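You operate a simulated robot arm through the tools that you are given. There is no shell and no other tool. Be economical: measure what you need, move in short steps, check, and stop when the job is done.

The job below is to be done with a simulated robot arm. You get a single attempt, and the scene is never put back.

Task
Set the regulator by the flow meter on the green outlet, ball at 4, then shut the outlet again.
Fine: oiler knob shut for the check and back to full afterwards; open the green valve for the check.

It is judged by the outcome, as a careful person would: the job done as asked, and still so three seconds after it is handed in. It fails if anything else is knocked over, pushed out of place, dropped, spilled or broken.

Robot
A 7-joint arm with a three-finger gripper on a trunk, on a base that drives. Base frame: it is fixed to the floor where the robot stands at the start and does not move with it; the origin is under the middle of the robot, x ahead of it, y to its left, z up; the surface under the hand at the start is at about z = 850. Readings come in mm, degrees, newtons and seconds.
With the tool pointing down near the work surface it reaches from about 500 to 940 mm from the robot's upright axis, wherever it stands. Its first joint turns from -166.0 to 166.0 degrees. Places, roughly: blue valve [800, -200, 900]; drain valve [1000, 300, 1100]; green valve [900, 0, 900]; hose end [700, -800, 1600]; oiler knob [900, 0, 1300]; orange valve [800, -400, 1500]; red valve [1100, 400, 1400]; regulator knob [1000, 200, 1300]; white valve [900, 200, 900]; yellow valve [900, -200, 1200]. Payload 2.69 kg.
The TCP is the grasp point between the finger pads, 29 mm short of the fingertips. In the tool frame z runs along the fingers and y along their closing line. The gripper opens to 120 mm. The gripper's body begins 78 mm behind the TCP.
Orientation is that of the tool frame in the base frame, as a unit quaternion [w, x, y, z]. With the fingers straight down and closing along the base's y, the tool's x points along the base's -x, its y along +y and its z along -z.

Tools
- The arm moves only by the tool play_rows. Its argument "targets" is a list of rows, each a list of 7 numbers: the closure in counts, from 0 (fully open) to 255 (shut), then the shift along the base's x, y, z in mm, then the turn, a rotation vector about the base's x, y, z in degrees. In form: [[jaw, tx, ty, tz, wx, wy, wz], ...]. A call has 1 to 8 rows; each row is the pose to reach, as a shift and turn from the pose commanded when the call began. A row lasts 0.2 s, in which the tool goes at most 50 mm and 8.6 degrees; a call with a longer step from one row to the next is refused whole, and so is a gripper value outside its range. Where a pose cannot be reached the arm comes as near as it can. A force on the tool above 40 N (or 10 N above the force at the start of the call, whichever is more), or a blocked arm, ends the call early, and 0.2 s more pass. Each finger halts on what it meets, pressing with about 25 N; the grip force reading is that of the motor and also rises with nothing between the fingers. The clock runs only during rows and for 0.2 s after the last one: add rows that repeat a pose to give the fingers time. The reply holds the time, the measured pose of the TCP, the force on the tool along the base axes, the opening and the grip force, in the units named above and with some noise, with the torque about the TCP (base axes, N m) and any sound that the robot's microphone picked up.
- Cameras (640 x 400 px; columns grow to the right, rows downward): "scene" is now at [231.3, 159.9, 1528.7]; the picture's right is [-0.33, -0.94, 0.00], its down [-0.26, 0.09, -0.96] and it looks along [0.91, -0.32, -0.28] (base axes); focal length 223 px, centre (320, 200). "wrist" rides on the gripper at [63, 0, -104] in the tool frame; the picture's right is [0.00, 1.00, 0.00], its down [-0.83, 0.00, -0.56] and it looks along [-0.56, 0.00, 0.83] (tool axes); focal length 275 px, centre (320, 200). There is no depth. A picture from a camera that has moved, and an enlarged one, comes with that camera's place and axes in the base frame and with its lens.
- get_image(camera): a new picture of that camera. The clock stands still meanwhile.
- move_column(by): slides the trunk up (or, below 0, down) by that many mm; the arm and the scene camera ride with it, the base frame stays. It gives what a move gives, with no picture.
- drive_base(legs): drives the robot by 1 to 6 legs, each [ahead, left, turn to the left] in mm, mm and degrees, along the robot's own axes; the way and the turn of a leg run together, so that a leg with both is an arc; at most 1500 mm and 180 degrees a leg. The arm and the cameras ride along, it lands a little off, and it stops where it bumps. It gives what a move gives.
- pan_tilt(pan, tilt): turns the head with the scene camera to pan (to the left, within 143 degrees either way) and tilt (down, from -29 to 69), counted from straight ahead of the robot. It gives what a move gives.
- close_up(camera, box): a new picture of the part [left, top, right, bottom] of that camera's present view, enlarged. The clock stands still meanwhile.
- finish_job(): hands the job in; it is judged then, once.

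Go step by step. Nothing tells you exact positions but the pictures and the camera data: compare them with the known pose of the tool, close in by small moves and look again before you grip or let go. The budget is 120 turns and 90 pictures, counting those below and the enlarged ones. Unless the task says otherwise, let go and move clear before handing in, and close with one line.

The tools are called after "Emit:" by a JSON object that holds its "op" and its "data". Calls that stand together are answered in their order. play_rows: Moves the arm, as the interface text tells. Its arguments: {"type":"object","properties":{"targets":{"type":"array","items":{"type":"array","items":{"type":"number"}}}},"required":["targets"]} The other tools are called the same way: move_column (by) slides the trunk up or down; drive_base (legs) drives the base; pan_tilt (pan, tilt) turns the head that bears the scene camera; get_image (camera) takes a picture; close_up (camera, box) takes an enlarged picture of a part of a camera's view; finish_job () hands the job in.

At the start:

```text
clock: 0.0
ee_pos: [569.9, -134.1, 1509.4]
ee_rot: [0.0, 0.0, 1.0, 0.001]
wrist_force: [-0.4, -0.3, 0.1]
wrist_torque: [0.03, -0.02, 0.0]
gripper_width: 119.9
grasp_force: 0.0
trunk travel left (down, up): [-484.0, 102.0]
robot x, y, heading: [-4.6, 6.3, 0.2]
head pan, tilt: [-19.2, 16.2]
```

scene: 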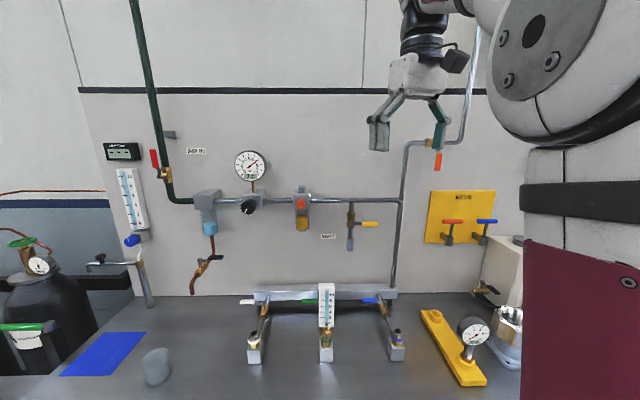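
wrist: 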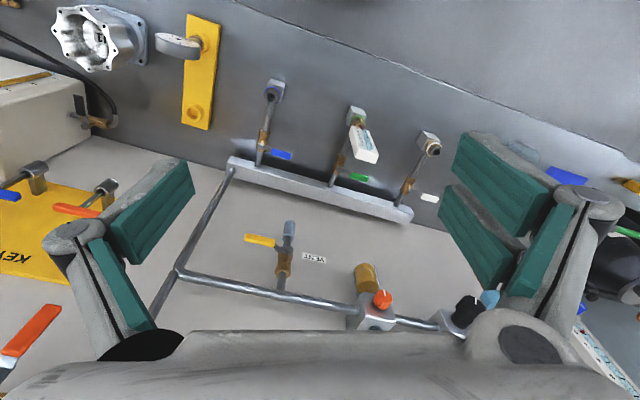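

I see a compressed-air line on the wall: red valve at the left, a filter/regulator with black knob and gauge, an oiler with an orange knob, a manifold with white, green and blue valves, and a flow meter on the green outlet. I'll look closer at each one.

Emit:
{"op": "close_up", "data": {"camera": "scene", "box": [180, 140, 340, 240]}}

Emit:
{"op": "close_up", "data": {"camera": "scene", "box": [230, 270, 420, 389]}}

Emit:
{"op": "close_up", "data": {"camera": "scene", "box": [80, 120, 240, 220]}}

```text
4.00 times, centred on (260, 190) of scene
camera zoom: at [231.3, 159.9, 1528.7], right [-0.33, -0.94, 0.0], down [-0.26, 0.09, -0.96], along [0.91, -0.32, -0.28], focal length 892 px, centre (560, 240)
```

zoom: 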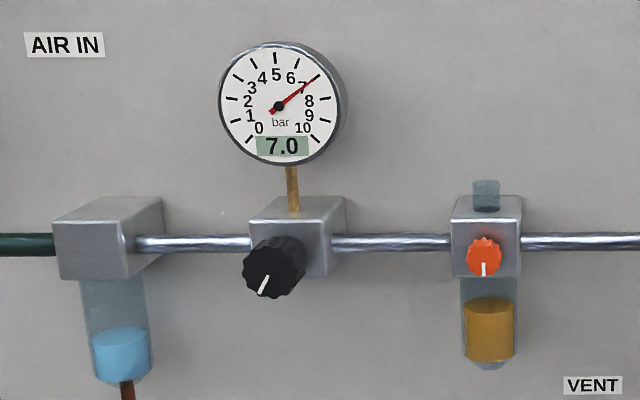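

```text
3.36 times, centred on (325, 330) of scene
camera zoom: at [231.3, 159.9, 1528.7], right [-0.33, -0.94, 0.0], down [-0.26, 0.09, -0.96], along [0.91, -0.32, -0.28], focal length 750 px, centre (303, -235)
```

zoom: 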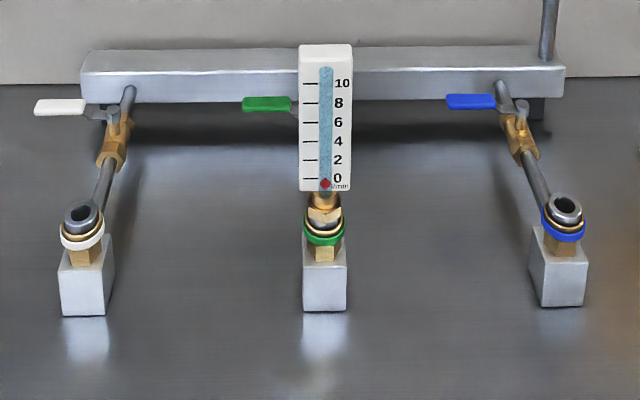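

```text
4.00 times, centred on (160, 170) of scene
camera zoom: at [231.3, 159.9, 1528.7], right [-0.33, -0.94, 0.0], down [-0.26, 0.09, -0.96], along [0.91, -0.32, -0.28], focal length 892 px, centre (960, 320)
```

zoom: 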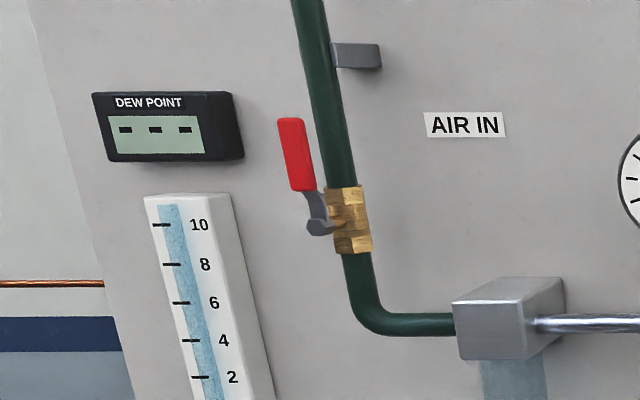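

The wall is turned about 18° relative to the robot. Before driving I'll look down at the surroundings.

Emit:
{"op": "pan_tilt", "data": {"pan": 20, "tilt": 50}}

Emit:
{"op": "get_image", "data": {"camera": "scene"}}

```text
clock: 1.1
ee_pos: [571.5, -132.4, 1509.7]
ee_rot: [0.001, 0.0, 1.0, 0.0]
wrist_force: [-0.4, 0.5, 0.3]
wrist_torque: [0.02, -0.01, 0.02]
gripper_width: 120.1
grasp_force: 0.0
trunk travel left (down, up): [-484.0, 102.0]
robot x, y, heading: [0.5, 0.8, 0.1]
head pan, tilt: [20.0, 50.0]
```

```text
84 pictures are left
camera scene: at [215.5, 216.9, 1477.1], right [0.34, -0.94, 0.0], down [-0.72, -0.26, -0.64], along [0.6, 0.22, -0.77], focal length 223 px, centre (320, 200)
```

scene: 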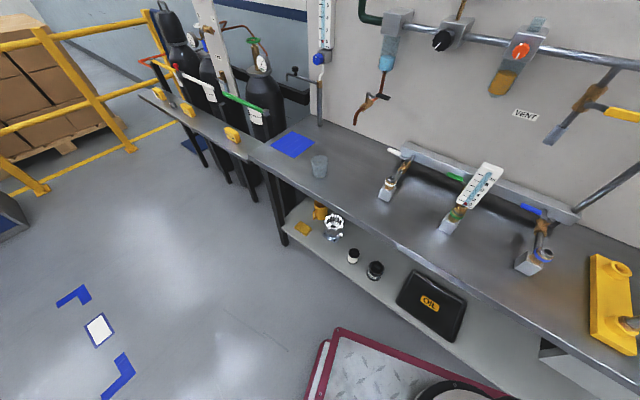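

The floor to the left is clear. I'll turn square to the wall and shift left so that regulator, oiler and green outlet are ahead.

Emit:
{"op": "drive_base", "data": {"legs": [[0, 0, -18], [0, 350, 0]]}}

Emit:
{"op": "pan_tilt", "data": {"pan": 0, "tilt": 25}}

Emit:
{"op": "get_image", "data": {"camera": "scene"}}

Emit:
{"op": "get_image", "data": {"camera": "wrist"}}

```text
clock: 4.3
ee_pos: [609.2, 30.8, 1509.3]
ee_rot: [0.0, 0.155, 0.988, 0.001]
wrist_force: [-0.5, -0.2, 1.3]
wrist_torque: [0.02, 0.02, 0.01]
gripper_width: 120.0
grasp_force: 0.1
trunk travel left (down, up): [-484.0, 102.0]
robot x, y, heading: [109.7, 331.8, -17.8]
head pan, tilt: [20.0, 50.0]
```

```text
clock: 5.2
ee_pos: [608.5, 29.4, 1509.5]
ee_rot: [0.0, 0.154, 0.988, 0.002]
wrist_force: [-0.5, -0.3, 0.2]
wrist_torque: [-0.03, 0.02, 0.04]
gripper_width: 119.9
grasp_force: 0.1
trunk travel left (down, up): [-484.0, 102.0]
robot x, y, heading: [105.8, 331.9, -17.9]
head pan, tilt: [0.0, 25.0]
```

```text
83 pictures are left
camera scene: at [388.9, 441.0, 1514.5], right [-0.31, -0.95, 0.0], down [-0.4, 0.13, -0.91], along [0.86, -0.28, -0.42], focal length 223 px, centre (320, 200)
```

scene: 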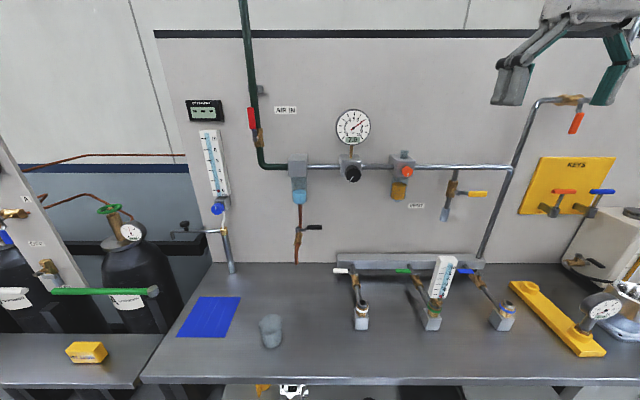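

```text
82 pictures are left
camera wrist: at [548.6, 48.3, 1614.0], right [0.3, 0.95, 0.0], down [0.79, -0.25, 0.56], along [0.53, -0.17, -0.83], focal length 275 px, centre (320, 200)
```

wrist: 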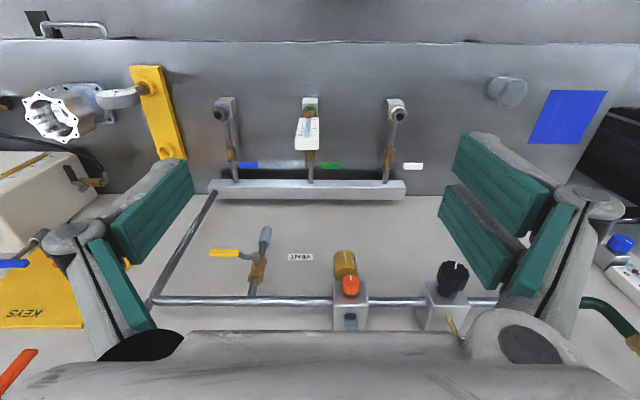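

Square to the wall now. Triangulated: regulator knob ≈ (970,150,1304), oiler knob ≈ (936,−21,1303). I'll take close-ups of the knobs and outlets.

Emit:
{"op": "close_up", "data": {"camera": "scene", "box": [330, 100, 430, 210]}}

Emit:
{"op": "close_up", "data": {"camera": "scene", "box": [330, 245, 530, 345]}}

Emit:
{"op": "close_up", "data": {"camera": "wrist", "box": [200, 80, 440, 220]}}

Emit:
{"op": "close_up", "data": {"camera": "wrist", "box": [320, 230, 480, 330]}}

```text
3.64 times, centred on (380, 155) of scene
camera zoom: at [388.9, 441.0, 1514.5], right [-0.31, -0.95, 0.0], down [-0.4, 0.13, -0.91], along [0.86, -0.28, -0.42], focal length 811 px, centre (102, 364)
```

zoom: 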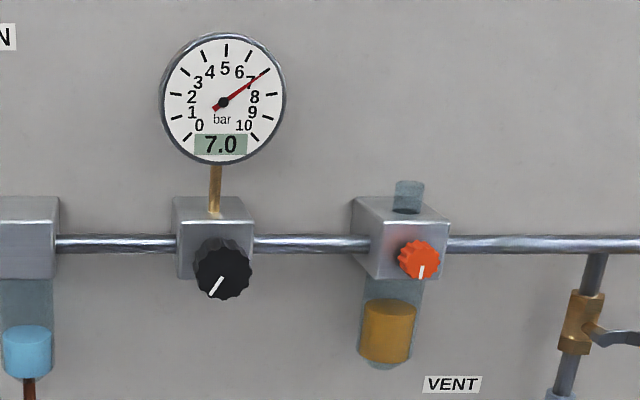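

```text
3.20 times, centred on (430, 295) of scene
camera zoom: at [388.9, 441.0, 1514.5], right [-0.31, -0.95, 0.0], down [-0.4, 0.13, -0.91], along [0.86, -0.28, -0.42], focal length 714 px, centre (-32, -104)
```

zoom: 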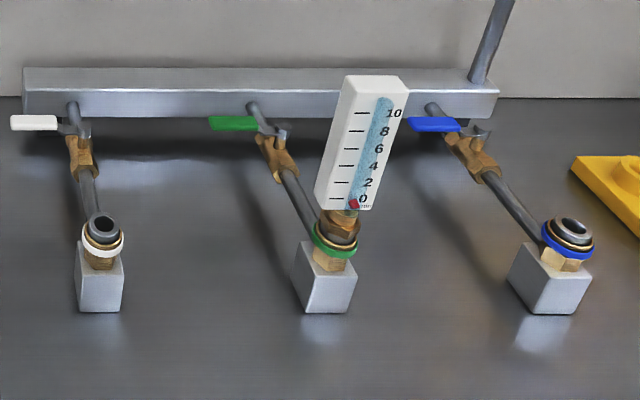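

```text
2.67 times, centred on (320, 150) of wrist
camera zoom: at [548.6, 48.3, 1614.0], right [0.3, 0.95, 0.0], down [0.79, -0.25, 0.56], along [0.53, -0.17, -0.83], focal length 734 px, centre (320, 333)
```

zoom: 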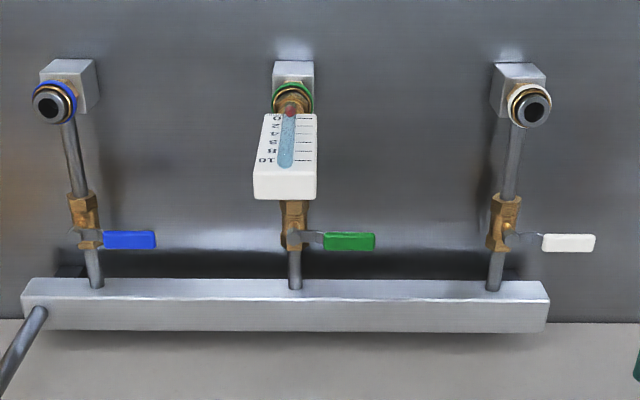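

```text
4.00 times, centred on (400, 280) of wrist
camera zoom: at [548.6, 48.3, 1614.0], right [0.3, 0.95, 0.0], down [0.79, -0.25, 0.56], along [0.53, -0.17, -0.83], focal length 1101 px, centre (0, -120)
```

zoom: 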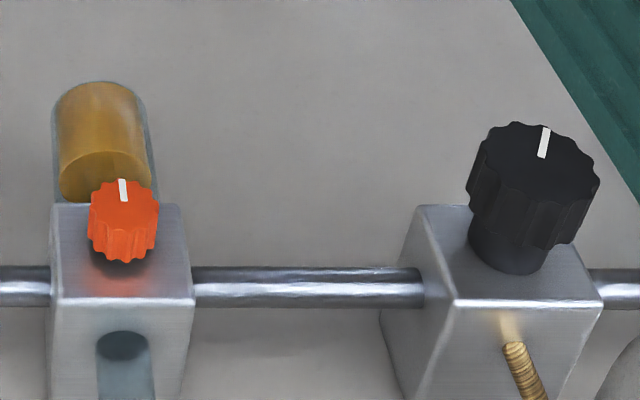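

Next I tilt the gripper to point horizontally at the wall, in front of the oiler knob, with a safe standoff.

Emit:
{"op": "play_rows", "data": {"targets": [[0, 21, 0, -12, -2.61, -8.09, 0], [0, 42, 0, -24, -5.22, -16.18, 0], [0, 63, 0, -36, -7.83, -24.27, 0], [0, 84, 1, -48, -10.44, -32.36, 0], [20, 105, 1, -60, -13.05, -40.45, 0], [40, 127, 1, -72, -15.66, -48.54, 0], [80, 148, 1, -84, -18.27, -56.63, 0], [110, 169, 1, -96, -20.88, -64.72, 0]]}}

Emit:
{"op": "play_rows", "data": {"targets": [[110, 0, 0, -40, -2.61, -8.09, 0], [110, 0, 0, -75, -5.22, -16.18, 0], [110, 0, 0, -110, -6.75, -20.94, 0], [110, 0, 0, -110, -6.75, -20.94, 0]]}}

Emit:
{"op": "get_image", "data": {"camera": "wrist"}}

Emit:
{"op": "get_image", "data": {"camera": "scene"}}

```text
clock: 7.0
ee_pos: [780.5, 35.5, 1413.7]
ee_rot: [0.551, 0.127, 0.82, -0.087]
wrist_force: [1.5, 4.4, -0.4]
wrist_torque: [-0.16, 0.04, -0.39]
gripper_width: 68.8
grasp_force: 0.4
trunk travel left (down, up): [-484.0, 102.0]
robot x, y, heading: [105.2, 332.0, -17.5]
head pan, tilt: [0.0, 25.0]
```

```text
clock: 8.0
ee_pos: [777.1, 33.0, 1302.7]
ee_rot: [0.699, 0.109, 0.698, -0.109]
wrist_force: [0.1, 1.8, -0.4]
wrist_torque: [0.01, 0.0, -0.06]
gripper_width: 68.2
grasp_force: 0.0
trunk travel left (down, up): [-484.0, 102.0]
robot x, y, heading: [105.1, 326.1, -18.0]
head pan, tilt: [0.0, 25.0]
```

```text
77 pictures are left
camera wrist: at [678.1, 64.1, 1240.4], right [0.31, 0.95, 0.0], down [-0.53, 0.17, 0.83], along [0.79, -0.25, 0.56], focal length 275 px, centre (320, 200)
```

wrist: 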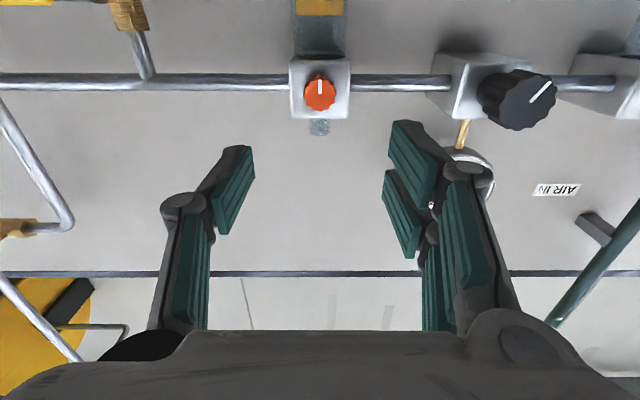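

```text
76 pictures are left
camera scene: at [389.0, 441.1, 1514.5], right [-0.31, -0.95, 0.0], down [-0.4, 0.13, -0.91], along [0.86, -0.28, -0.42], focal length 223 px, centre (320, 200)
```

scene: 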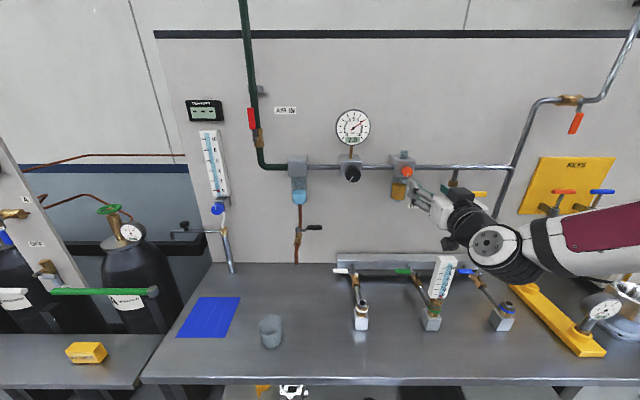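

The knob is centred laterally between the fingers. I'll advance 140 mm toward it and look again.

Emit:
{"op": "play_rows", "data": {"targets": [[110, 38, -12.4, 0, 0, 0, 0], [110, 76, -24.7, 0, 0, 0, 0], [110, 107, -34.7, 0, 0, 0, 0], [110, 133, -43.3, 0, 0, 0, 0], [110, 133, -43.3, 0, 0, 0, 0]]}}

Emit:
{"op": "get_image", "data": {"camera": "wrist"}}

Emit:
{"op": "close_up", "data": {"camera": "scene", "box": [360, 130, 460, 230]}}

```text
clock: 9.2
ee_pos: [911.8, -12.2, 1301.4]
ee_rot: [0.699, 0.109, 0.699, -0.109]
wrist_force: [-0.4, 0.3, 0.1]
wrist_torque: [0.0, 0.0, 0.01]
gripper_width: 68.1
grasp_force: 0.0
trunk travel left (down, up): [-484.0, 102.0]
robot x, y, heading: [108.8, 331.8, -17.9]
head pan, tilt: [0.0, 25.0]
```

```text
75 pictures are left
camera wrist: at [812.7, 19.1, 1239.1], right [0.31, 0.95, -0.01], down [-0.53, 0.17, 0.83], along [0.79, -0.25, 0.56], focal length 275 px, centre (320, 200)
```

wrist: 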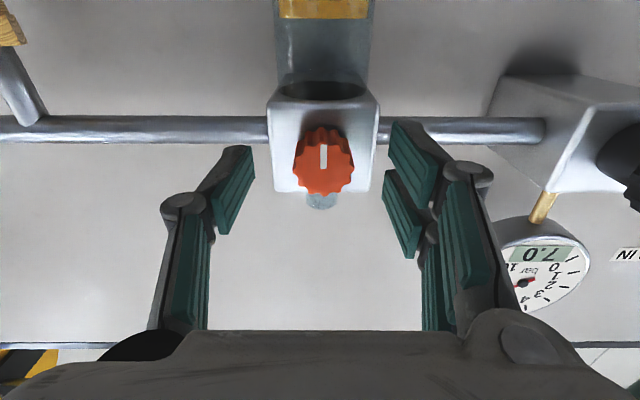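

```text
4.00 times, centred on (410, 180) of scene
camera zoom: at [388.8, 441.0, 1514.6], right [-0.31, -0.95, 0.0], down [-0.4, 0.13, -0.91], along [0.86, -0.28, -0.42], focal length 892 px, centre (-40, 280)
```

zoom: 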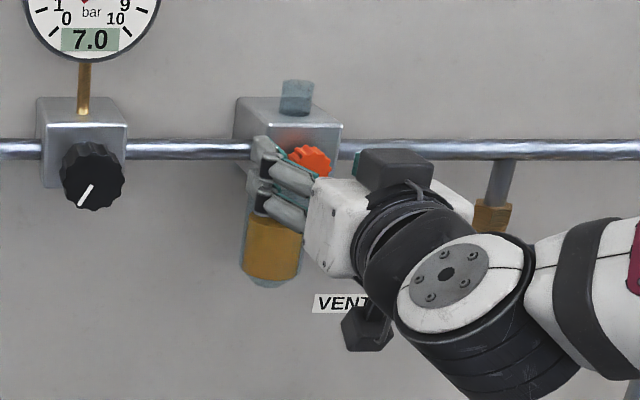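

Knob front is at about n≈898 mm (along the wall normal), z≈1302. I'll advance the last bit, close on the oiler knob, and check.

Emit:
{"op": "play_rows", "data": {"targets": [[110, 8, -4, 0.5, 0, 0, 0], [110, 15.6, -7.1, 1, 0, 0, 0], [200, 15.6, -7.1, 1, 0, 0, 0], [255, 15.6, -7.1, 1, 0, 0, 0], [255, 15.6, -7.1, 1, 0, 0, 0]]}}

Emit:
{"op": "get_image", "data": {"camera": "wrist"}}

```text
clock: 10.4
ee_pos: [928.2, -15.3, 1302.3]
ee_rot: [0.698, 0.109, 0.699, -0.11]
wrist_force: [-5.1, 16.6, -3.7]
wrist_torque: [0.58, 0.27, 1.92]
gripper_width: 59.7
grasp_force: 44.7
trunk travel left (down, up): [-484.0, 102.0]
robot x, y, heading: [109.5, 333.8, -17.5]
head pan, tilt: [0.0, 25.0]
```

```text
73 pictures are left
camera wrist: at [828.2, 15.0, 1240.2], right [0.3, 0.95, -0.01], down [-0.53, 0.17, 0.83], along [0.79, -0.25, 0.55], focal length 275 px, centre (320, 200)
```

wrist: 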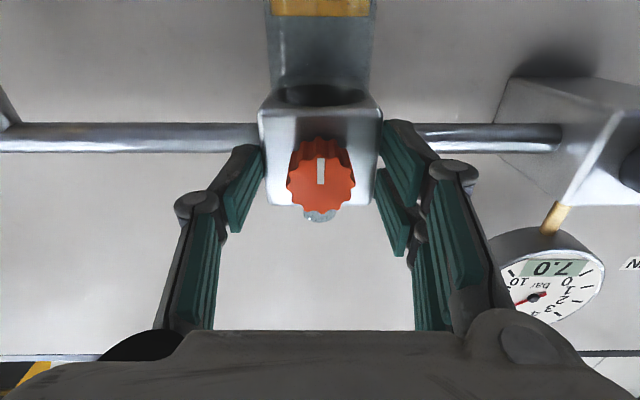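

The fingertips met the sides of the oiler block (60 mm wide), so I went too deep. I'll open, back off slightly, and measure.

Emit:
{"op": "play_rows", "data": {"targets": [[150, 0, 0, 0, 0, 0, 0], [110, 0, 0, 0, 0, 0, 0], [110, -7, 2, 0, 0, 0, 0], [110, -13.3, 4.3, 0, 0, 0, 0], [110, -13.3, 4.3, 0, 0, 0, 0]]}}

Emit:
{"op": "close_up", "data": {"camera": "wrist", "box": [200, 60, 440, 240]}}

```text
clock: 11.6
ee_pos: [913.5, -16.2, 1303.6]
ee_rot: [0.699, 0.111, 0.698, -0.112]
wrist_force: [-0.9, 1.7, 0.1]
wrist_torque: [0.01, -0.01, 0.0]
gripper_width: 68.3
grasp_force: 0.0
trunk travel left (down, up): [-484.0, 102.0]
robot x, y, heading: [104.2, 331.9, -18.2]
head pan, tilt: [0.0, 25.0]
```

```text
2.22 times, centred on (320, 150) of wrist
camera zoom: at [814.5, 15.2, 1241.4], right [0.31, 0.95, -0.01], down [-0.53, 0.18, 0.83], along [0.79, -0.25, 0.56], focal length 612 px, centre (320, 311)
```

zoom: 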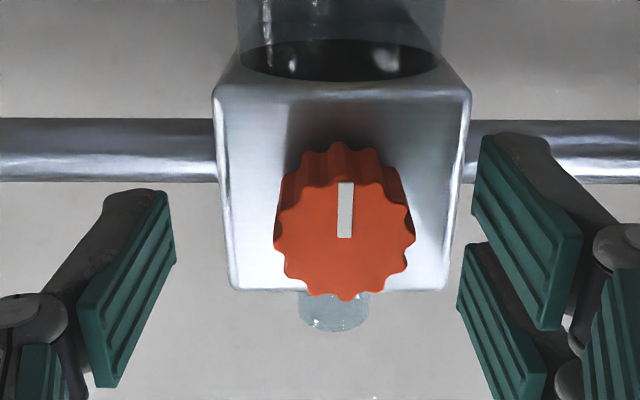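

Block face is at n≈915, knob face ≈898. I'll go forward 6 mm and left 5 mm, then close on the knob only.

Emit:
{"op": "play_rows", "data": {"targets": [[110, 7.3, 2.9, -1, 0, 0, 0], [150, 7.3, 2.9, -1, 0, 0, 0], [180, 7.3, 2.9, -1, 0, 0, 0], [220, 7.3, 2.9, -1, 0, 0, 0], [255, 7.3, 2.9, -1, 0, 0, 0]]}}

Emit:
{"op": "close_up", "data": {"camera": "wrist", "box": [200, 60, 440, 240]}}

```text
clock: 12.8
ee_pos: [920.9, -13.2, 1302.3]
ee_rot: [0.698, 0.11, 0.699, -0.11]
wrist_force: [-0.7, -3.5, 0.3]
wrist_torque: [-0.11, -0.01, -0.19]
gripper_width: 29.0
grasp_force: 45.2
trunk travel left (down, up): [-484.0, 102.0]
robot x, y, heading: [104.5, 334.7, -17.6]
head pan, tilt: [0.0, 25.0]
```

```text
2.22 times, centred on (320, 150) of wrist
camera zoom: at [821.4, 18.1, 1239.8], right [0.31, 0.95, 0.0], down [-0.53, 0.17, 0.83], along [0.79, -0.25, 0.56], focal length 612 px, centre (320, 311)
```

zoom: 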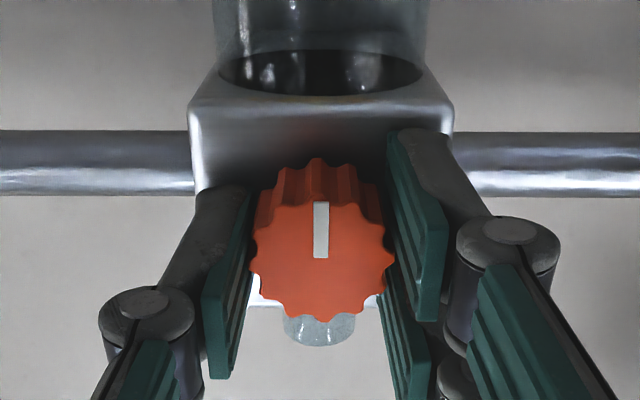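

The oiler knob is gripped. I turn it clockwise in a first test and watch torque and pointer.

Emit:
{"op": "play_rows", "data": {"targets": [[255, 0, 0, 0, 8.08, -2.63, 0], [255, 0, 0, 0, 16.16, -5.25, 0], [255, 0, 0, 0, 24.25, -7.88, 0], [255, 0, 0, 0, 32.3, -10.5, 0], [255, 0, 0, 0, 32.3, -10.5, 0]]}}

Emit:
{"op": "close_up", "data": {"camera": "wrist", "box": [200, 60, 440, 240]}}

```text
clock: 14.0
ee_pos: [922.1, -15.3, 1302.7]
ee_rot: [0.7, 0.311, 0.635, 0.098]
wrist_force: [-6.6, -9.4, -17.6]
wrist_torque: [-0.4, 0.41, -0.43]
gripper_width: 29.0
grasp_force: 45.2
trunk travel left (down, up): [-484.0, 102.0]
robot x, y, heading: [107.1, 331.5, -17.4]
head pan, tilt: [0.0, 25.0]
```

```text
2.22 times, centred on (320, 150) of wrist
camera zoom: at [832.2, 50.9, 1249.8], right [0.26, 0.79, 0.56], down [-0.67, -0.27, 0.69], along [0.69, -0.55, 0.46], focal length 612 px, centre (320, 311)
```

zoom: 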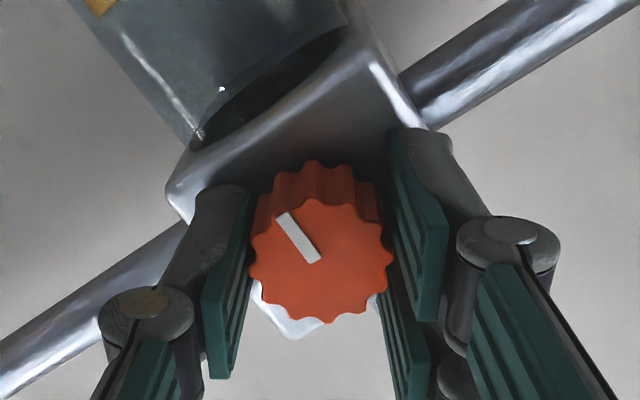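

Relative to the block, the pointer didn't move: the knob is against a stop clockwise and the fingers slipped. I'll turn back counter-clockwise and see whether it follows.

Emit:
{"op": "play_rows", "data": {"targets": [[255, 0, 0, 0, -8.08, 2.63, 0], [255, 0, 0, 0, -16.16, 5.25, 0], [255, 0, 0, 0, -24.25, 7.88, 0], [255, 0, 0, 0, -32.3, 10.5, 0], [255, 0, 0, 0, -32.3, 10.5, 0]]}}

Emit:
{"op": "close_up", "data": {"camera": "wrist", "box": [200, 60, 440, 240]}}

```text
clock: 15.2
ee_pos: [921.0, -14.3, 1301.8]
ee_rot: [0.698, 0.11, 0.699, -0.11]
wrist_force: [0.3, -10.3, -17.3]
wrist_torque: [0.09, 0.44, -0.13]
gripper_width: 28.8
grasp_force: 45.2
trunk travel left (down, up): [-484.0, 102.0]
robot x, y, heading: [106.5, 326.3, -18.0]
head pan, tilt: [0.0, 25.0]
```

```text
2.22 times, centred on (320, 150) of wrist
camera zoom: at [821.3, 17.8, 1239.8], right [0.31, 0.95, -0.01], down [-0.53, 0.17, 0.83], along [0.79, -0.25, 0.55], focal length 612 px, centre (320, 311)
```

zoom: 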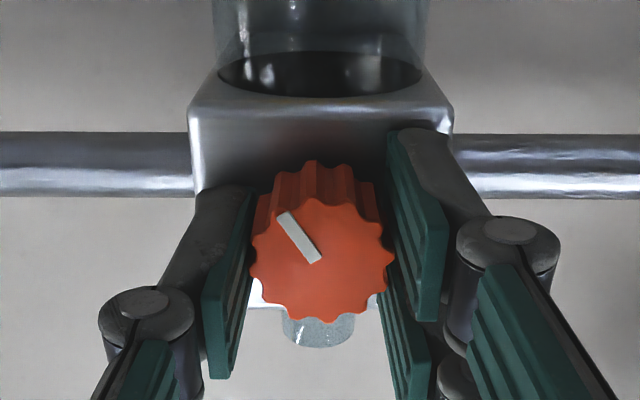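

Counter-clockwise it follows the fingers, so it started at its clockwise end. I'll map out the counter-clockwise travel.

Emit:
{"op": "play_rows", "data": {"targets": [[255, 0, 0, 0, -8.08, 2.63, 0], [255, 0, 0, 0, -16.16, 5.25, 0], [255, 0, 0, 0, -24.25, 7.88, 0], [255, 0, 0, 0, -32.3, 10.5, 0], [255, 0, 0, 0, -40.4, 13.1, 0], [255, 0, 0, 0, -48.5, 15.8, 0], [255, 0, 0, 0, -56.6, 18.4, 0]]}}

Emit:
{"op": "get_image", "data": {"camera": "wrist"}}

```text
clock: 16.8
ee_pos: [921.5, -12.0, 1300.8]
ee_rot: [0.551, -0.253, 0.662, -0.441]
wrist_force: [-2.6, 2.7, -26.1]
wrist_torque: [0.31, 0.84, -0.86]
gripper_width: 29.0
grasp_force: 45.4
trunk travel left (down, up): [-484.0, 102.0]
robot x, y, heading: [103.2, 328.2, -17.6]
head pan, tilt: [0.0, 25.0]
```

```text
68 pictures are left
camera wrist: at [805.3, -32.0, 1270.8], right [0.15, 0.48, -0.87], down [-0.31, 0.85, 0.42], along [0.94, 0.2, 0.27], focal length 275 px, centre (320, 200)
```

wrist: 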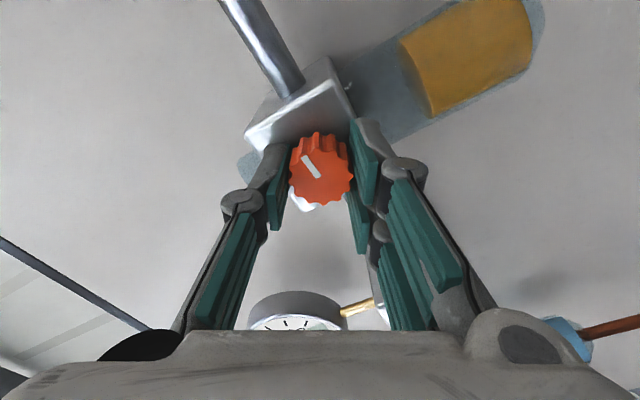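

The knob has followed through ≈94° CCW with little torque. I'll keep going to find the other end, easing z down 2 mm to relieve the side load.

Emit:
{"op": "play_rows", "data": {"targets": [[255, 0, 0, -2, -8.08, 2.63, 0], [255, 0, 0, -2, -16.16, 5.25, 0], [255, 0, 0, -2, -24.25, 7.88, 0], [255, 0, 0, -2, -32.3, 10.5, 0], [255, 0, 0, -2, -40.4, 13.1, 0], [255, 0, 0, -2, -48.5, 15.8, 0], [255, 0, 0, -2, -56.6, 18.4, 0]]}}

Emit:
{"op": "get_image", "data": {"camera": "wrist"}}

```text
clock: 18.4
ee_pos: [921.2, -12.8, 1300.4]
ee_rot: [-0.257, 0.549, -0.451, 0.656]
wrist_force: [2.8, 7.5, -21.8]
wrist_torque: [0.21, 0.66, 0.31]
gripper_width: 28.7
grasp_force: 45.1
trunk travel left (down, up): [-484.0, 102.0]
robot x, y, heading: [104.5, 327.5, -17.6]
head pan, tilt: [0.0, 25.0]
```

```text
67 pictures are left
camera wrist: at [805.4, -32.3, 1331.8], right [-0.16, -0.47, -0.87], down [-0.31, 0.86, -0.41], along [0.94, 0.2, -0.28], focal length 275 px, centre (320, 200)
```

wrist: 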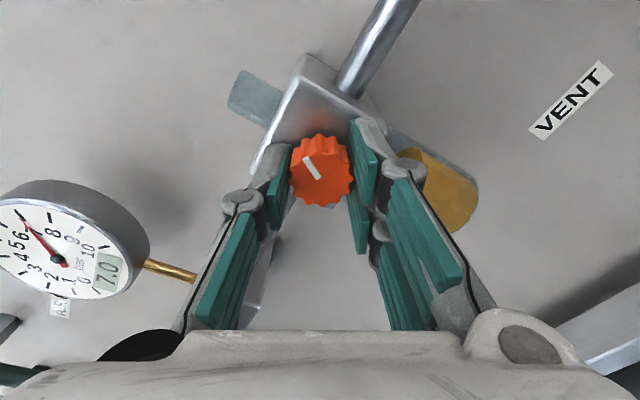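

It is still following, ≈154° CCW so far. I'll continue.

Emit:
{"op": "play_rows", "data": {"targets": [[255, 0, 0, -2, -8.08, 2.63, 0], [255, 0, 0, -2, -16.16, 5.25, 0], [255, 0, 0, -2, -24.25, 7.88, 0], [255, 0, 0, -2, -32.3, 10.5, 0], [255, 0, 0, -2, -40.4, 13.1, 0], [255, 0, 0, -2, -48.5, 15.8, 0], [255, 0, 0, -2, -56.6, 18.4, 0]]}}

Emit:
{"op": "get_image", "data": {"camera": "wrist"}}

```text
clock: 19.9
ee_pos: [918.0, -12.3, 1303.0]
ee_rot: [0.028, 0.697, -0.165, 0.698]
wrist_force: [58.8, -14.8, -17.0]
wrist_torque: [0.27, 0.24, -0.08]
gripper_width: 28.7
grasp_force: 44.8
out of reach, approached as far as the arm can: row 6, 7
trunk travel left (down, up): [-484.0, 102.0]
robot x, y, heading: [106.6, 329.3, -17.8]
head pan, tilt: [0.0, 25.0]
stopped in row 7: the force on the tool passed its limit at 114 N (the readings are from after the stop); the commanded pose is now the measured one
```

```text
66 pictures are left
camera wrist: at [815.5, 2.9, 1368.4], right [-0.27, -0.94, -0.18], down [-0.51, 0.3, -0.8], along [0.81, -0.12, -0.57], focal length 275 px, centre (320, 200)
```

wrist: 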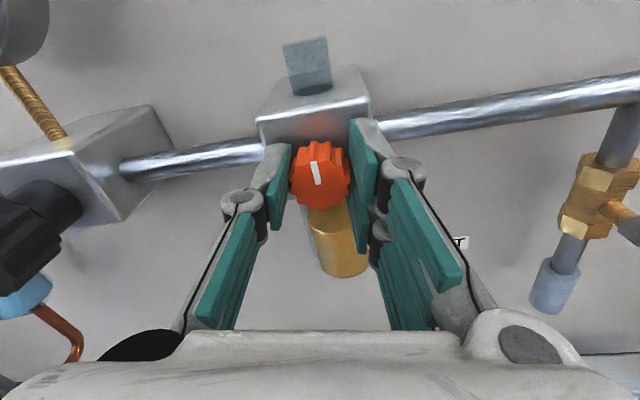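

The knob stopped with its pointer straight up: travel is half a turn, from pointer down (where it was, presumably full) to pointer up. I'll let go, back off and unwind the wrist.

Emit:
{"op": "play_rows", "data": {"targets": [[180, 0, 0, 0, 0, 0, 0], [110, 0, 0, 0, 0, 0, 0], [110, 0, 0, 0, 0, 0, 0], [110, -28, 9, 0, 0, 0, 0], [110, -66, 21.4, 0, 0, 0, 0], [110, -104, 33.8, 0, 0, 0, 0], [110, -142, 46, 0, 0, 0, 0], [110, -142, 46, 0, 0, 0, 0]]}}

Emit:
{"op": "play_rows", "data": {"targets": [[110, 0, 0, 0, 8.08, -2.63, 0], [110, 0, 0, 0, 16.16, -5.25, 0], [110, 0, 0, 0, 24.25, -7.88, 0], [110, 0, 0, 0, 32.3, -10.5, 0], [110, 0, 0, 0, 40.4, -13.1, 0], [110, 0, 0, 0, 48.5, -15.8, 0], [110, 0, 0, 0, 56.6, -18.4, 0], [110, 0, 0, 0, 64.7, -21, 0]]}}

Emit:
{"op": "play_rows", "data": {"targets": [[110, 0, 0, 0, 8.08, -2.63, 0], [110, 0, 0, 0, 16.16, -5.25, 0], [110, 0, 0, 0, 24.25, -7.88, 0], [110, 0, 0, 0, 32.3, -10.5, 0], [110, 0, 0, 0, 40.4, -13.1, 0], [110, 0, 0, 0, 48.5, -15.8, 0], [110, 0, 0, 0, 56.6, -18.4, 0], [110, 0, 0, 0, 64.7, -21, 0]]}}

Emit:
{"op": "play_rows", "data": {"targets": [[110, 0, 0, 0, 8.08, -2.63, 0], [110, 0, 0, 0, 16.16, -5.25, 0], [110, 0, 0, 0, 24.25, -7.88, 0], [110, 0, 0, 0, 31.4, -10.2, 0], [110, 0, 0, 0, 31.4, -10.2, 0]]}}

Emit:
{"op": "get_image", "data": {"camera": "scene"}}

```text
clock: 21.7
ee_pos: [770.0, 32.6, 1310.7]
ee_rot: [0.031, 0.694, -0.164, 0.7]
wrist_force: [0.2, -0.3, 0.5]
wrist_torque: [0.0, 0.01, 0.01]
gripper_width: 68.3
grasp_force: 0.0
trunk travel left (down, up): [-484.0, 102.0]
robot x, y, heading: [107.9, 332.5, -17.6]
head pan, tilt: [0.0, 25.0]
```

```text
clock: 23.5
ee_pos: [770.4, 31.6, 1308.3]
ee_rot: [-0.373, 0.47, -0.515, 0.612]
wrist_force: [-0.4, 0.0, 0.3]
wrist_torque: [-0.04, -0.04, -0.01]
gripper_width: 68.3
grasp_force: 0.1
trunk travel left (down, up): [-484.0, 102.0]
robot x, y, heading: [105.7, 332.5, -17.8]
head pan, tilt: [0.0, 25.0]
```

```text
clock: 25.3
ee_pos: [769.1, 32.0, 1308.9]
ee_rot: [0.648, -0.086, 0.689, -0.315]
wrist_force: [0.0, -0.2, 0.8]
wrist_torque: [-0.02, 0.0, 0.0]
gripper_width: 68.4
grasp_force: 0.1
trunk travel left (down, up): [-484.0, 102.0]
robot x, y, heading: [108.4, 333.3, -17.8]
head pan, tilt: [0.0, 25.0]
```

```text
clock: 26.5
ee_pos: [768.6, 33.1, 1308.7]
ee_rot: [0.705, 0.119, 0.688, -0.123]
wrist_force: [-0.8, 0.3, 0.5]
wrist_torque: [0.01, -0.02, 0.03]
gripper_width: 68.5
grasp_force: 0.2
trunk travel left (down, up): [-484.0, 102.0]
robot x, y, heading: [107.7, 327.3, -17.9]
head pan, tilt: [0.0, 25.0]
```

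```text
65 pictures are left
camera scene: at [389.4, 441.0, 1514.5], right [-0.31, -0.95, 0.0], down [-0.4, 0.13, -0.91], along [0.86, -0.28, -0.42], focal length 223 px, centre (320, 200)
```

scene: 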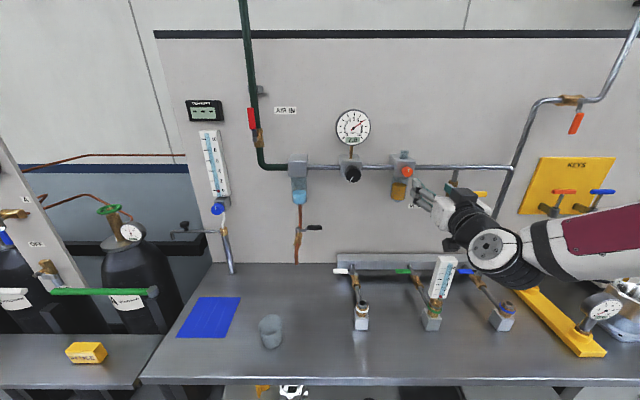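

Next is the green valve. I'll turn the tool down again with fingers closed, placing it above the green lever's end (lever ≈ n 842, z≈957, left of its stem).

Emit:
{"op": "play_rows", "data": {"targets": [[130, 10, -3, 0, 2.61, 8.09, 0], [160, 20, -6, 0, 5.22, 16.18, 0], [200, 30, -9, 0, 7.83, 24.27, 0], [230, 40, -12, 0, 10.44, 32.36, 0], [255, 50, -16, 0, 13.05, 40.45, 0], [255, 60, -20, 0, 15.66, 48.54, 0], [255, 70, -23, 0, 18.27, 56.63, 0], [255, 80, -26, 0, 20.88, 64.72, 0]]}}

Emit:
{"op": "play_rows", "data": {"targets": [[255, 0, 0, -40, 2.61, 8.09, 0], [255, 0, 0, -80, 5.22, 16.18, 0], [255, 0, 0, -130, 6.75, 20.94, 0], [255, 0, 0, -130, 6.75, 20.94, 0]]}}

Emit:
{"op": "get_image", "data": {"camera": "wrist"}}

Emit:
{"op": "get_image", "data": {"camera": "scene"}}

```text
clock: 28.3
ee_pos: [849.4, 6.2, 1309.6]
ee_rot: [0.197, 0.154, 0.967, -0.048]
wrist_force: [0.2, 0.9, 0.7]
wrist_torque: [-0.01, -0.02, -0.02]
gripper_width: 0.0
grasp_force: 24.7
trunk travel left (down, up): [-484.0, 102.0]
robot x, y, heading: [109.4, 329.4, -17.6]
head pan, tilt: [0.0, 25.0]
```

```text
clock: 29.3
ee_pos: [849.3, 8.3, 1178.9]
ee_rot: [0.009, 0.154, 0.988, -0.019]
wrist_force: [0.8, 0.5, -0.3]
wrist_torque: [0.0, -0.01, -0.01]
gripper_width: 0.0
grasp_force: 25.1
trunk travel left (down, up): [-484.0, 102.0]
robot x, y, heading: [105.8, 332.3, -17.7]
head pan, tilt: [0.0, 25.0]
```

```text
64 pictures are left
camera wrist: at [787.4, 30.6, 1281.5], right [0.3, 0.95, -0.03], down [0.79, -0.23, 0.57], along [0.54, -0.2, -0.82], focal length 275 px, centre (320, 200)
```

wrist: 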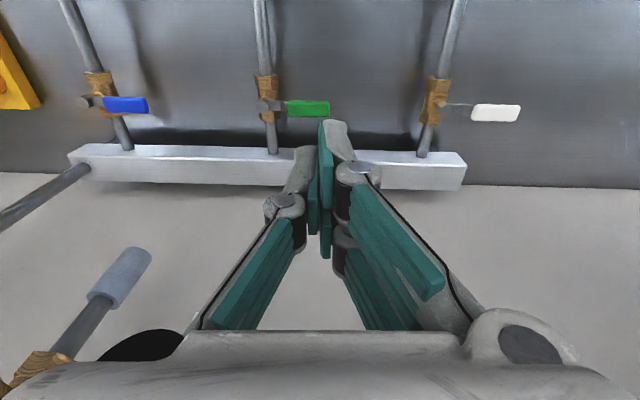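

```text
63 pictures are left
camera scene: at [389.4, 441.0, 1514.5], right [-0.31, -0.95, 0.0], down [-0.4, 0.13, -0.91], along [0.86, -0.28, -0.42], focal length 223 px, centre (320, 200)
```

scene: 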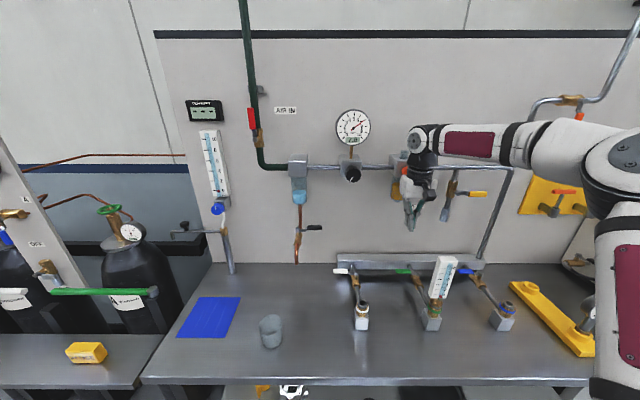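

The lever reads centre ≈ (874,−24), stem ≈ (858,−64), end ≈ (879,2), all at z≈957. I'll lower with the trunk, which keeps the arm's shape and so keeps it clear of the flow meter, then check.

Emit:
{"op": "play_rows", "data": {"targets": [[255, -2.5, -7.6, 0, 0, 0, 0], [255, -2.5, -7.6, 0, 0, 0, 0]]}}

Emit:
{"op": "move_column", "data": {"by": -140}}

Emit:
{"op": "get_image", "data": {"camera": "scene"}}

Emit:
{"op": "get_image", "data": {"camera": "wrist"}}

```text
clock: 29.9
ee_pos: [846.3, -1.2, 1179.7]
ee_rot: [0.009, 0.154, 0.988, -0.019]
wrist_force: [-1.1, 0.5, 0.1]
wrist_torque: [-0.01, 0.0, 0.02]
gripper_width: 0.2
grasp_force: 25.3
trunk travel left (down, up): [-484.0, 102.0]
robot x, y, heading: [106.4, 328.1, -17.7]
head pan, tilt: [0.0, 25.0]
```

```text
clock: 31.5
ee_pos: [846.7, -0.6, 1039.9]
ee_rot: [0.009, 0.155, 0.988, -0.018]
wrist_force: [0.2, 0.5, -0.2]
wrist_torque: [-0.01, -0.04, 0.01]
gripper_width: 0.0
grasp_force: 25.2
trunk travel left (down, up): [-344.0, 242.0]
robot x, y, heading: [107.3, 332.2, -17.9]
head pan, tilt: [0.0, 25.0]
```

```text
62 pictures are left
camera scene: at [479.9, 411.9, 1374.3], right [-0.31, -0.95, 0.0], down [-0.4, 0.13, -0.91], along [0.86, -0.28, -0.42], focal length 223 px, centre (320, 200)
```

scene: 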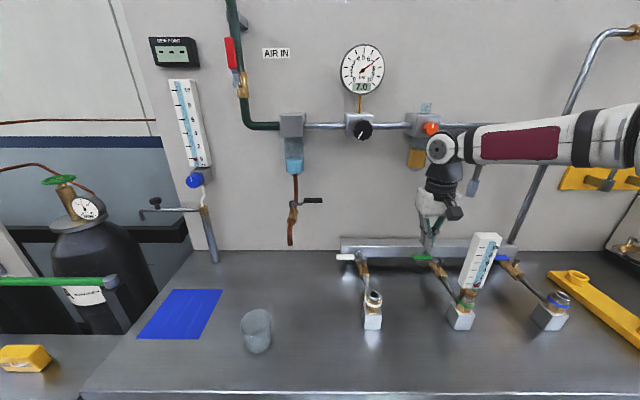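

```text
61 pictures are left
camera wrist: at [785.3, 21.7, 1141.7], right [0.3, 0.95, -0.03], down [0.79, -0.23, 0.57], along [0.54, -0.2, -0.82], focal length 275 px, centre (320, 200)
```

wrist: 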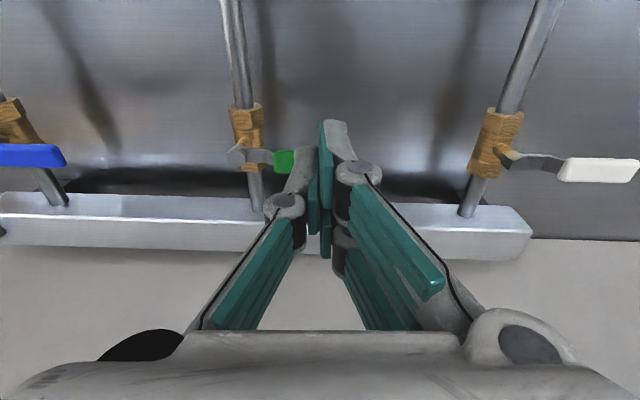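

The path is clear. I'll lower the rest of the way so the fingertips are beside the lever on the robot side.

Emit:
{"op": "move_column", "data": {"by": -66}}

Emit:
{"op": "get_image", "data": {"camera": "wrist"}}

Emit:
{"op": "get_image", "data": {"camera": "scene"}}

```text
clock: 32.5
ee_pos: [853.3, -2.3, 980.7]
ee_rot: [0.017, 0.155, 0.988, -0.021]
wrist_force: [0.4, -0.9, 17.0]
wrist_torque: [-0.04, -0.41, 0.04]
gripper_width: 0.0
grasp_force: 24.7
trunk travel left (down, up): [-280.0, 306.0]
robot x, y, heading: [103.7, 332.9, -17.4]
head pan, tilt: [0.0, 25.0]
stopped: the force on the tool passed its limit at 57 N (the readings are from after the stop); the commanded pose is now the measured one
```

```text
60 pictures are left
camera wrist: at [788.9, 21.1, 1082.7], right [0.3, 0.95, -0.04], down [0.78, -0.22, 0.59], along [0.55, -0.21, -0.81], focal length 275 px, centre (320, 200)
```

wrist: 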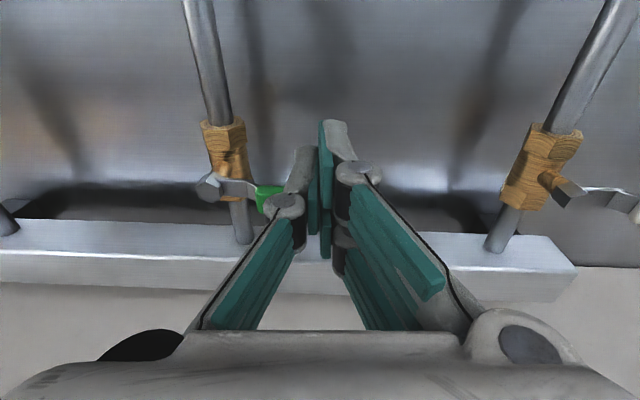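

```text
59 pictures are left
camera scene: at [505.5, 403.6, 1310.3], right [-0.31, -0.95, 0.0], down [-0.4, 0.13, -0.91], along [0.86, -0.28, -0.42], focal length 223 px, centre (320, 200)
```

scene: 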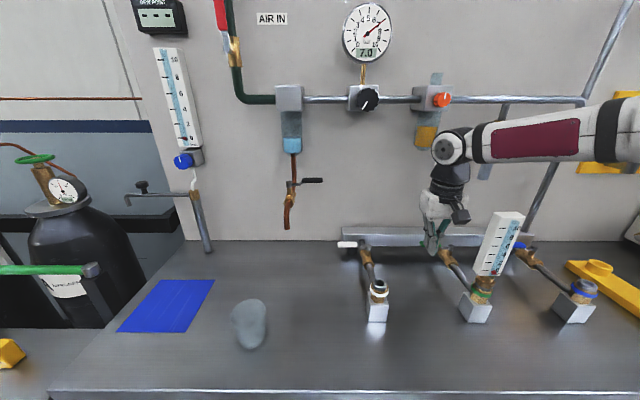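

The fingers touched the lever top while lowering. I'll raise a bit, move 16 mm toward the robot, and lower again by arm in short steps.

Emit:
{"op": "play_rows", "data": {"targets": [[255, 0, 0, 15, 0, 0, 0], [255, -17, 6, 15, 0, 0, 0], [255, -22, 8, 0, 0, 0, 0], [255, -22, 8, -8, 0, 0, 0], [255, -22, 8, -12, 0, 0, 0]]}}

Emit:
{"op": "get_image", "data": {"camera": "wrist"}}

Emit:
{"op": "close_up", "data": {"camera": "scene", "box": [390, 180, 540, 320]}}

```text
clock: 33.7
ee_pos: [830.1, 5.3, 965.3]
ee_rot: [0.015, 0.155, 0.988, -0.021]
wrist_force: [0.1, 0.3, 0.1]
wrist_torque: [-0.01, -0.01, 0.03]
gripper_width: 0.2
grasp_force: 25.1
trunk travel left (down, up): [-280.0, 306.0]
robot x, y, heading: [103.8, 331.7, -17.6]
head pan, tilt: [0.0, 25.0]
```

```text
58 pictures are left
camera wrist: at [766.5, 29.4, 1068.7], right [0.3, 0.95, -0.04], down [0.78, -0.22, 0.58], along [0.55, -0.21, -0.81], focal length 275 px, centre (320, 200)
```

wrist: 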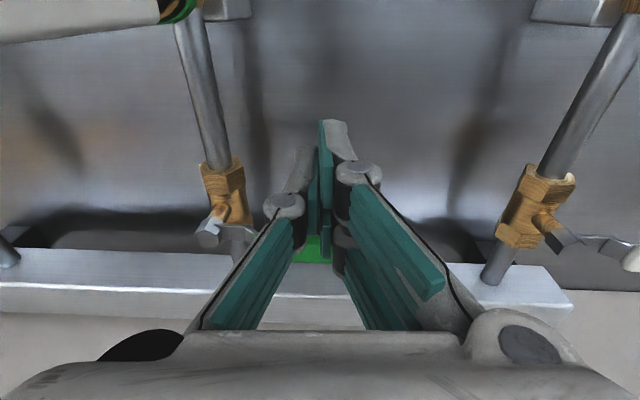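

```text
2.86 times, centred on (465, 250) of scene
camera zoom: at [505.8, 403.5, 1310.5], right [-0.31, -0.95, 0.0], down [-0.4, 0.13, -0.91], along [0.86, -0.28, -0.42], focal length 638 px, centre (-94, 57)
```

zoom: 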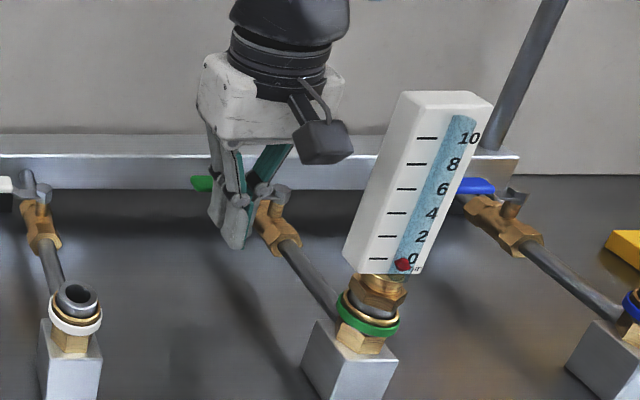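

The fingertip now sits on the robot side of the lever. I'll push gently toward the wall and watch the force.

Emit:
{"op": "play_rows", "data": {"targets": [[255, 14.3, -4.6, 0, 0, 0, 0], [255, 23.8, -7.7, 0, 0, 0, 0], [255, 33.3, -10.8, 0, 0, 0, 0], [255, 42.8, -13.9, 0, 0, 0, 0], [255, 52.3, -17, 0, 0, 0, 0]]}}

Emit:
{"op": "get_image", "data": {"camera": "wrist"}}

```text
clock: 34.9
ee_pos: [881.9, -12.0, 967.8]
ee_rot: [0.016, 0.154, 0.988, -0.021]
wrist_force: [-0.2, 0.6, -0.5]
wrist_torque: [0.01, 0.01, -0.01]
gripper_width: 0.0
grasp_force: 24.9
trunk travel left (down, up): [-280.0, 306.0]
robot x, y, heading: [111.6, 329.4, -18.0]
head pan, tilt: [0.0, 25.0]
```

```text
56 pictures are left
camera wrist: at [818.9, 11.8, 1069.4], right [0.3, 0.95, -0.04], down [0.78, -0.22, 0.59], along [0.55, -0.21, -0.81], focal length 275 px, centre (320, 200)
```

wrist: 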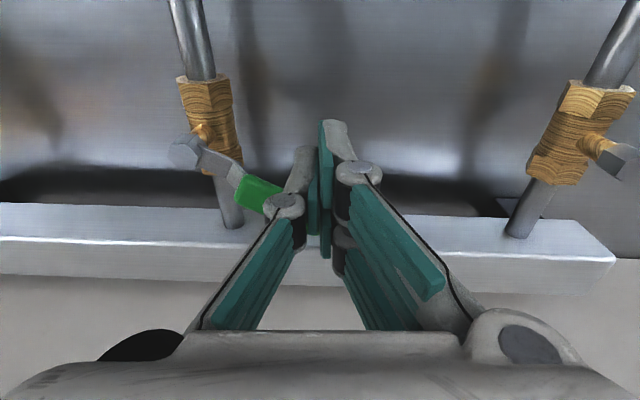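

The lever is turning toward the wall freely. I'll follow its arc to the stop.

Emit:
{"op": "play_rows", "data": {"targets": [[255, 13.4, -10.6, 0, 0, 0, 0], [255, 25.5, -25.1, 0, 0, 0, 0], [255, 31.9, -37.7, 0, 0, 0, 0], [255, 33.2, -46.5, 0, 0, 0, 0], [255, 32.3, -52.6, 0, 0, 0, 0], [255, 31.1, -56.4, 0, 0, 0, 0]]}}

Emit:
{"op": "get_image", "data": {"camera": "wrist"}}

Emit:
{"op": "close_up", "data": {"camera": "scene", "box": [390, 180, 540, 320]}}

```text
clock: 36.3
ee_pos: [913.4, -69.1, 966.8]
ee_rot: [0.015, 0.154, 0.988, -0.022]
wrist_force: [2.5, 1.6, -1.0]
wrist_torque: [0.05, -0.05, 0.03]
gripper_width: 0.0
grasp_force: 24.8
trunk travel left (down, up): [-280.0, 306.0]
robot x, y, heading: [107.6, 334.8, -17.8]
head pan, tilt: [0.0, 25.0]
```

```text
55 pictures are left
camera wrist: at [850.1, -44.5, 1068.7], right [0.3, 0.95, -0.04], down [0.78, -0.22, 0.58], along [0.55, -0.21, -0.81], focal length 275 px, centre (320, 200)
```

wrist: 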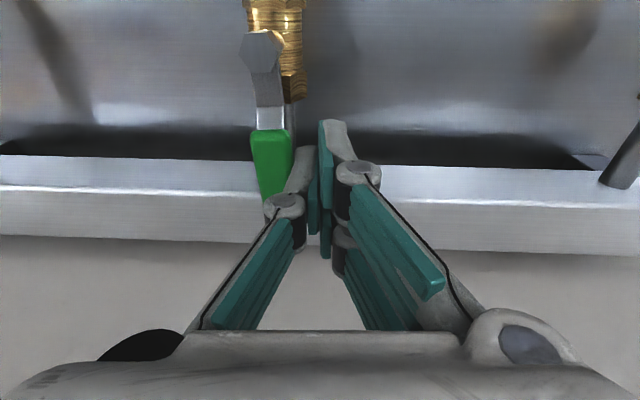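

```text
2.86 times, centred on (465, 250) of scene
camera zoom: at [506.0, 403.6, 1310.4], right [-0.31, -0.95, 0.0], down [-0.4, 0.13, -0.91], along [0.86, -0.28, -0.42], focal length 638 px, centre (-94, 57)
```

zoom: 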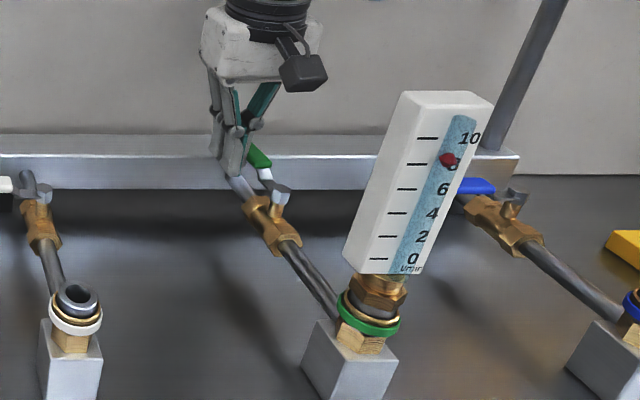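

The green valve is open and the ball rises to about 8. I'll nudge the lever slightly more to confirm it is at its stop, then check the gauge, the ball and the oiler dome.

Emit:
{"op": "play_rows", "data": {"targets": [[255, -1.2, -3.8, 0, 0, 0, 0], [255, -2.2, -6.7, 0, 0, 0, 0], [255, -2.2, -6.7, 0, 0, 0, 0]]}}

Emit:
{"op": "get_image", "data": {"camera": "scene"}}

Emit:
{"op": "close_up", "data": {"camera": "scene", "box": [330, 0, 480, 160]}}

```text
clock: 37.1
ee_pos: [913.1, -72.5, 966.4]
ee_rot: [0.015, 0.151, 0.988, -0.02]
wrist_force: [7.2, 21.8, -3.9]
wrist_torque: [0.38, -0.16, -0.15]
gripper_width: 0.0
grasp_force: 24.7
trunk travel left (down, up): [-280.0, 306.0]
robot x, y, heading: [104.5, 330.3, -17.6]
head pan, tilt: [0.0, 25.0]
```

```text
53 pictures are left
camera scene: at [506.2, 404.5, 1310.3], right [-0.31, -0.95, 0.0], down [-0.4, 0.13, -0.91], along [0.86, -0.28, -0.42], focal length 223 px, centre (320, 200)
```

scene: 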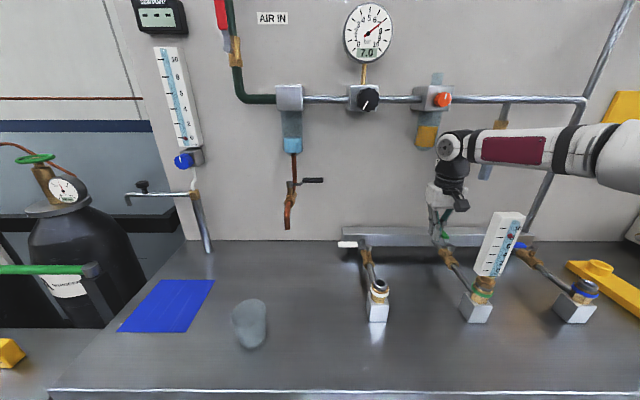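

```text
2.50 times, centred on (405, 80) of scene
camera zoom: at [506.2, 404.5, 1310.3], right [-0.31, -0.95, 0.0], down [-0.4, 0.13, -0.91], along [0.86, -0.28, -0.42], focal length 558 px, centre (108, 500)
```

zoom: 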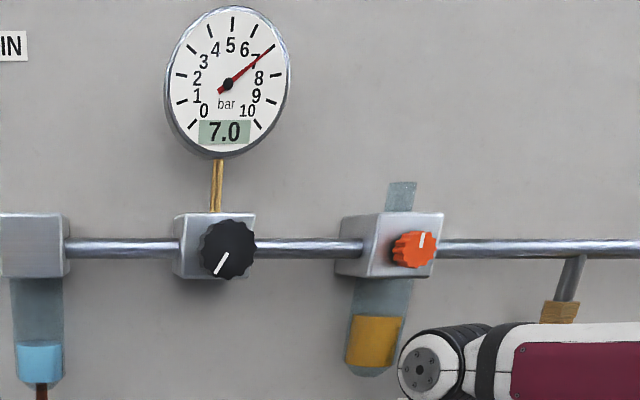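

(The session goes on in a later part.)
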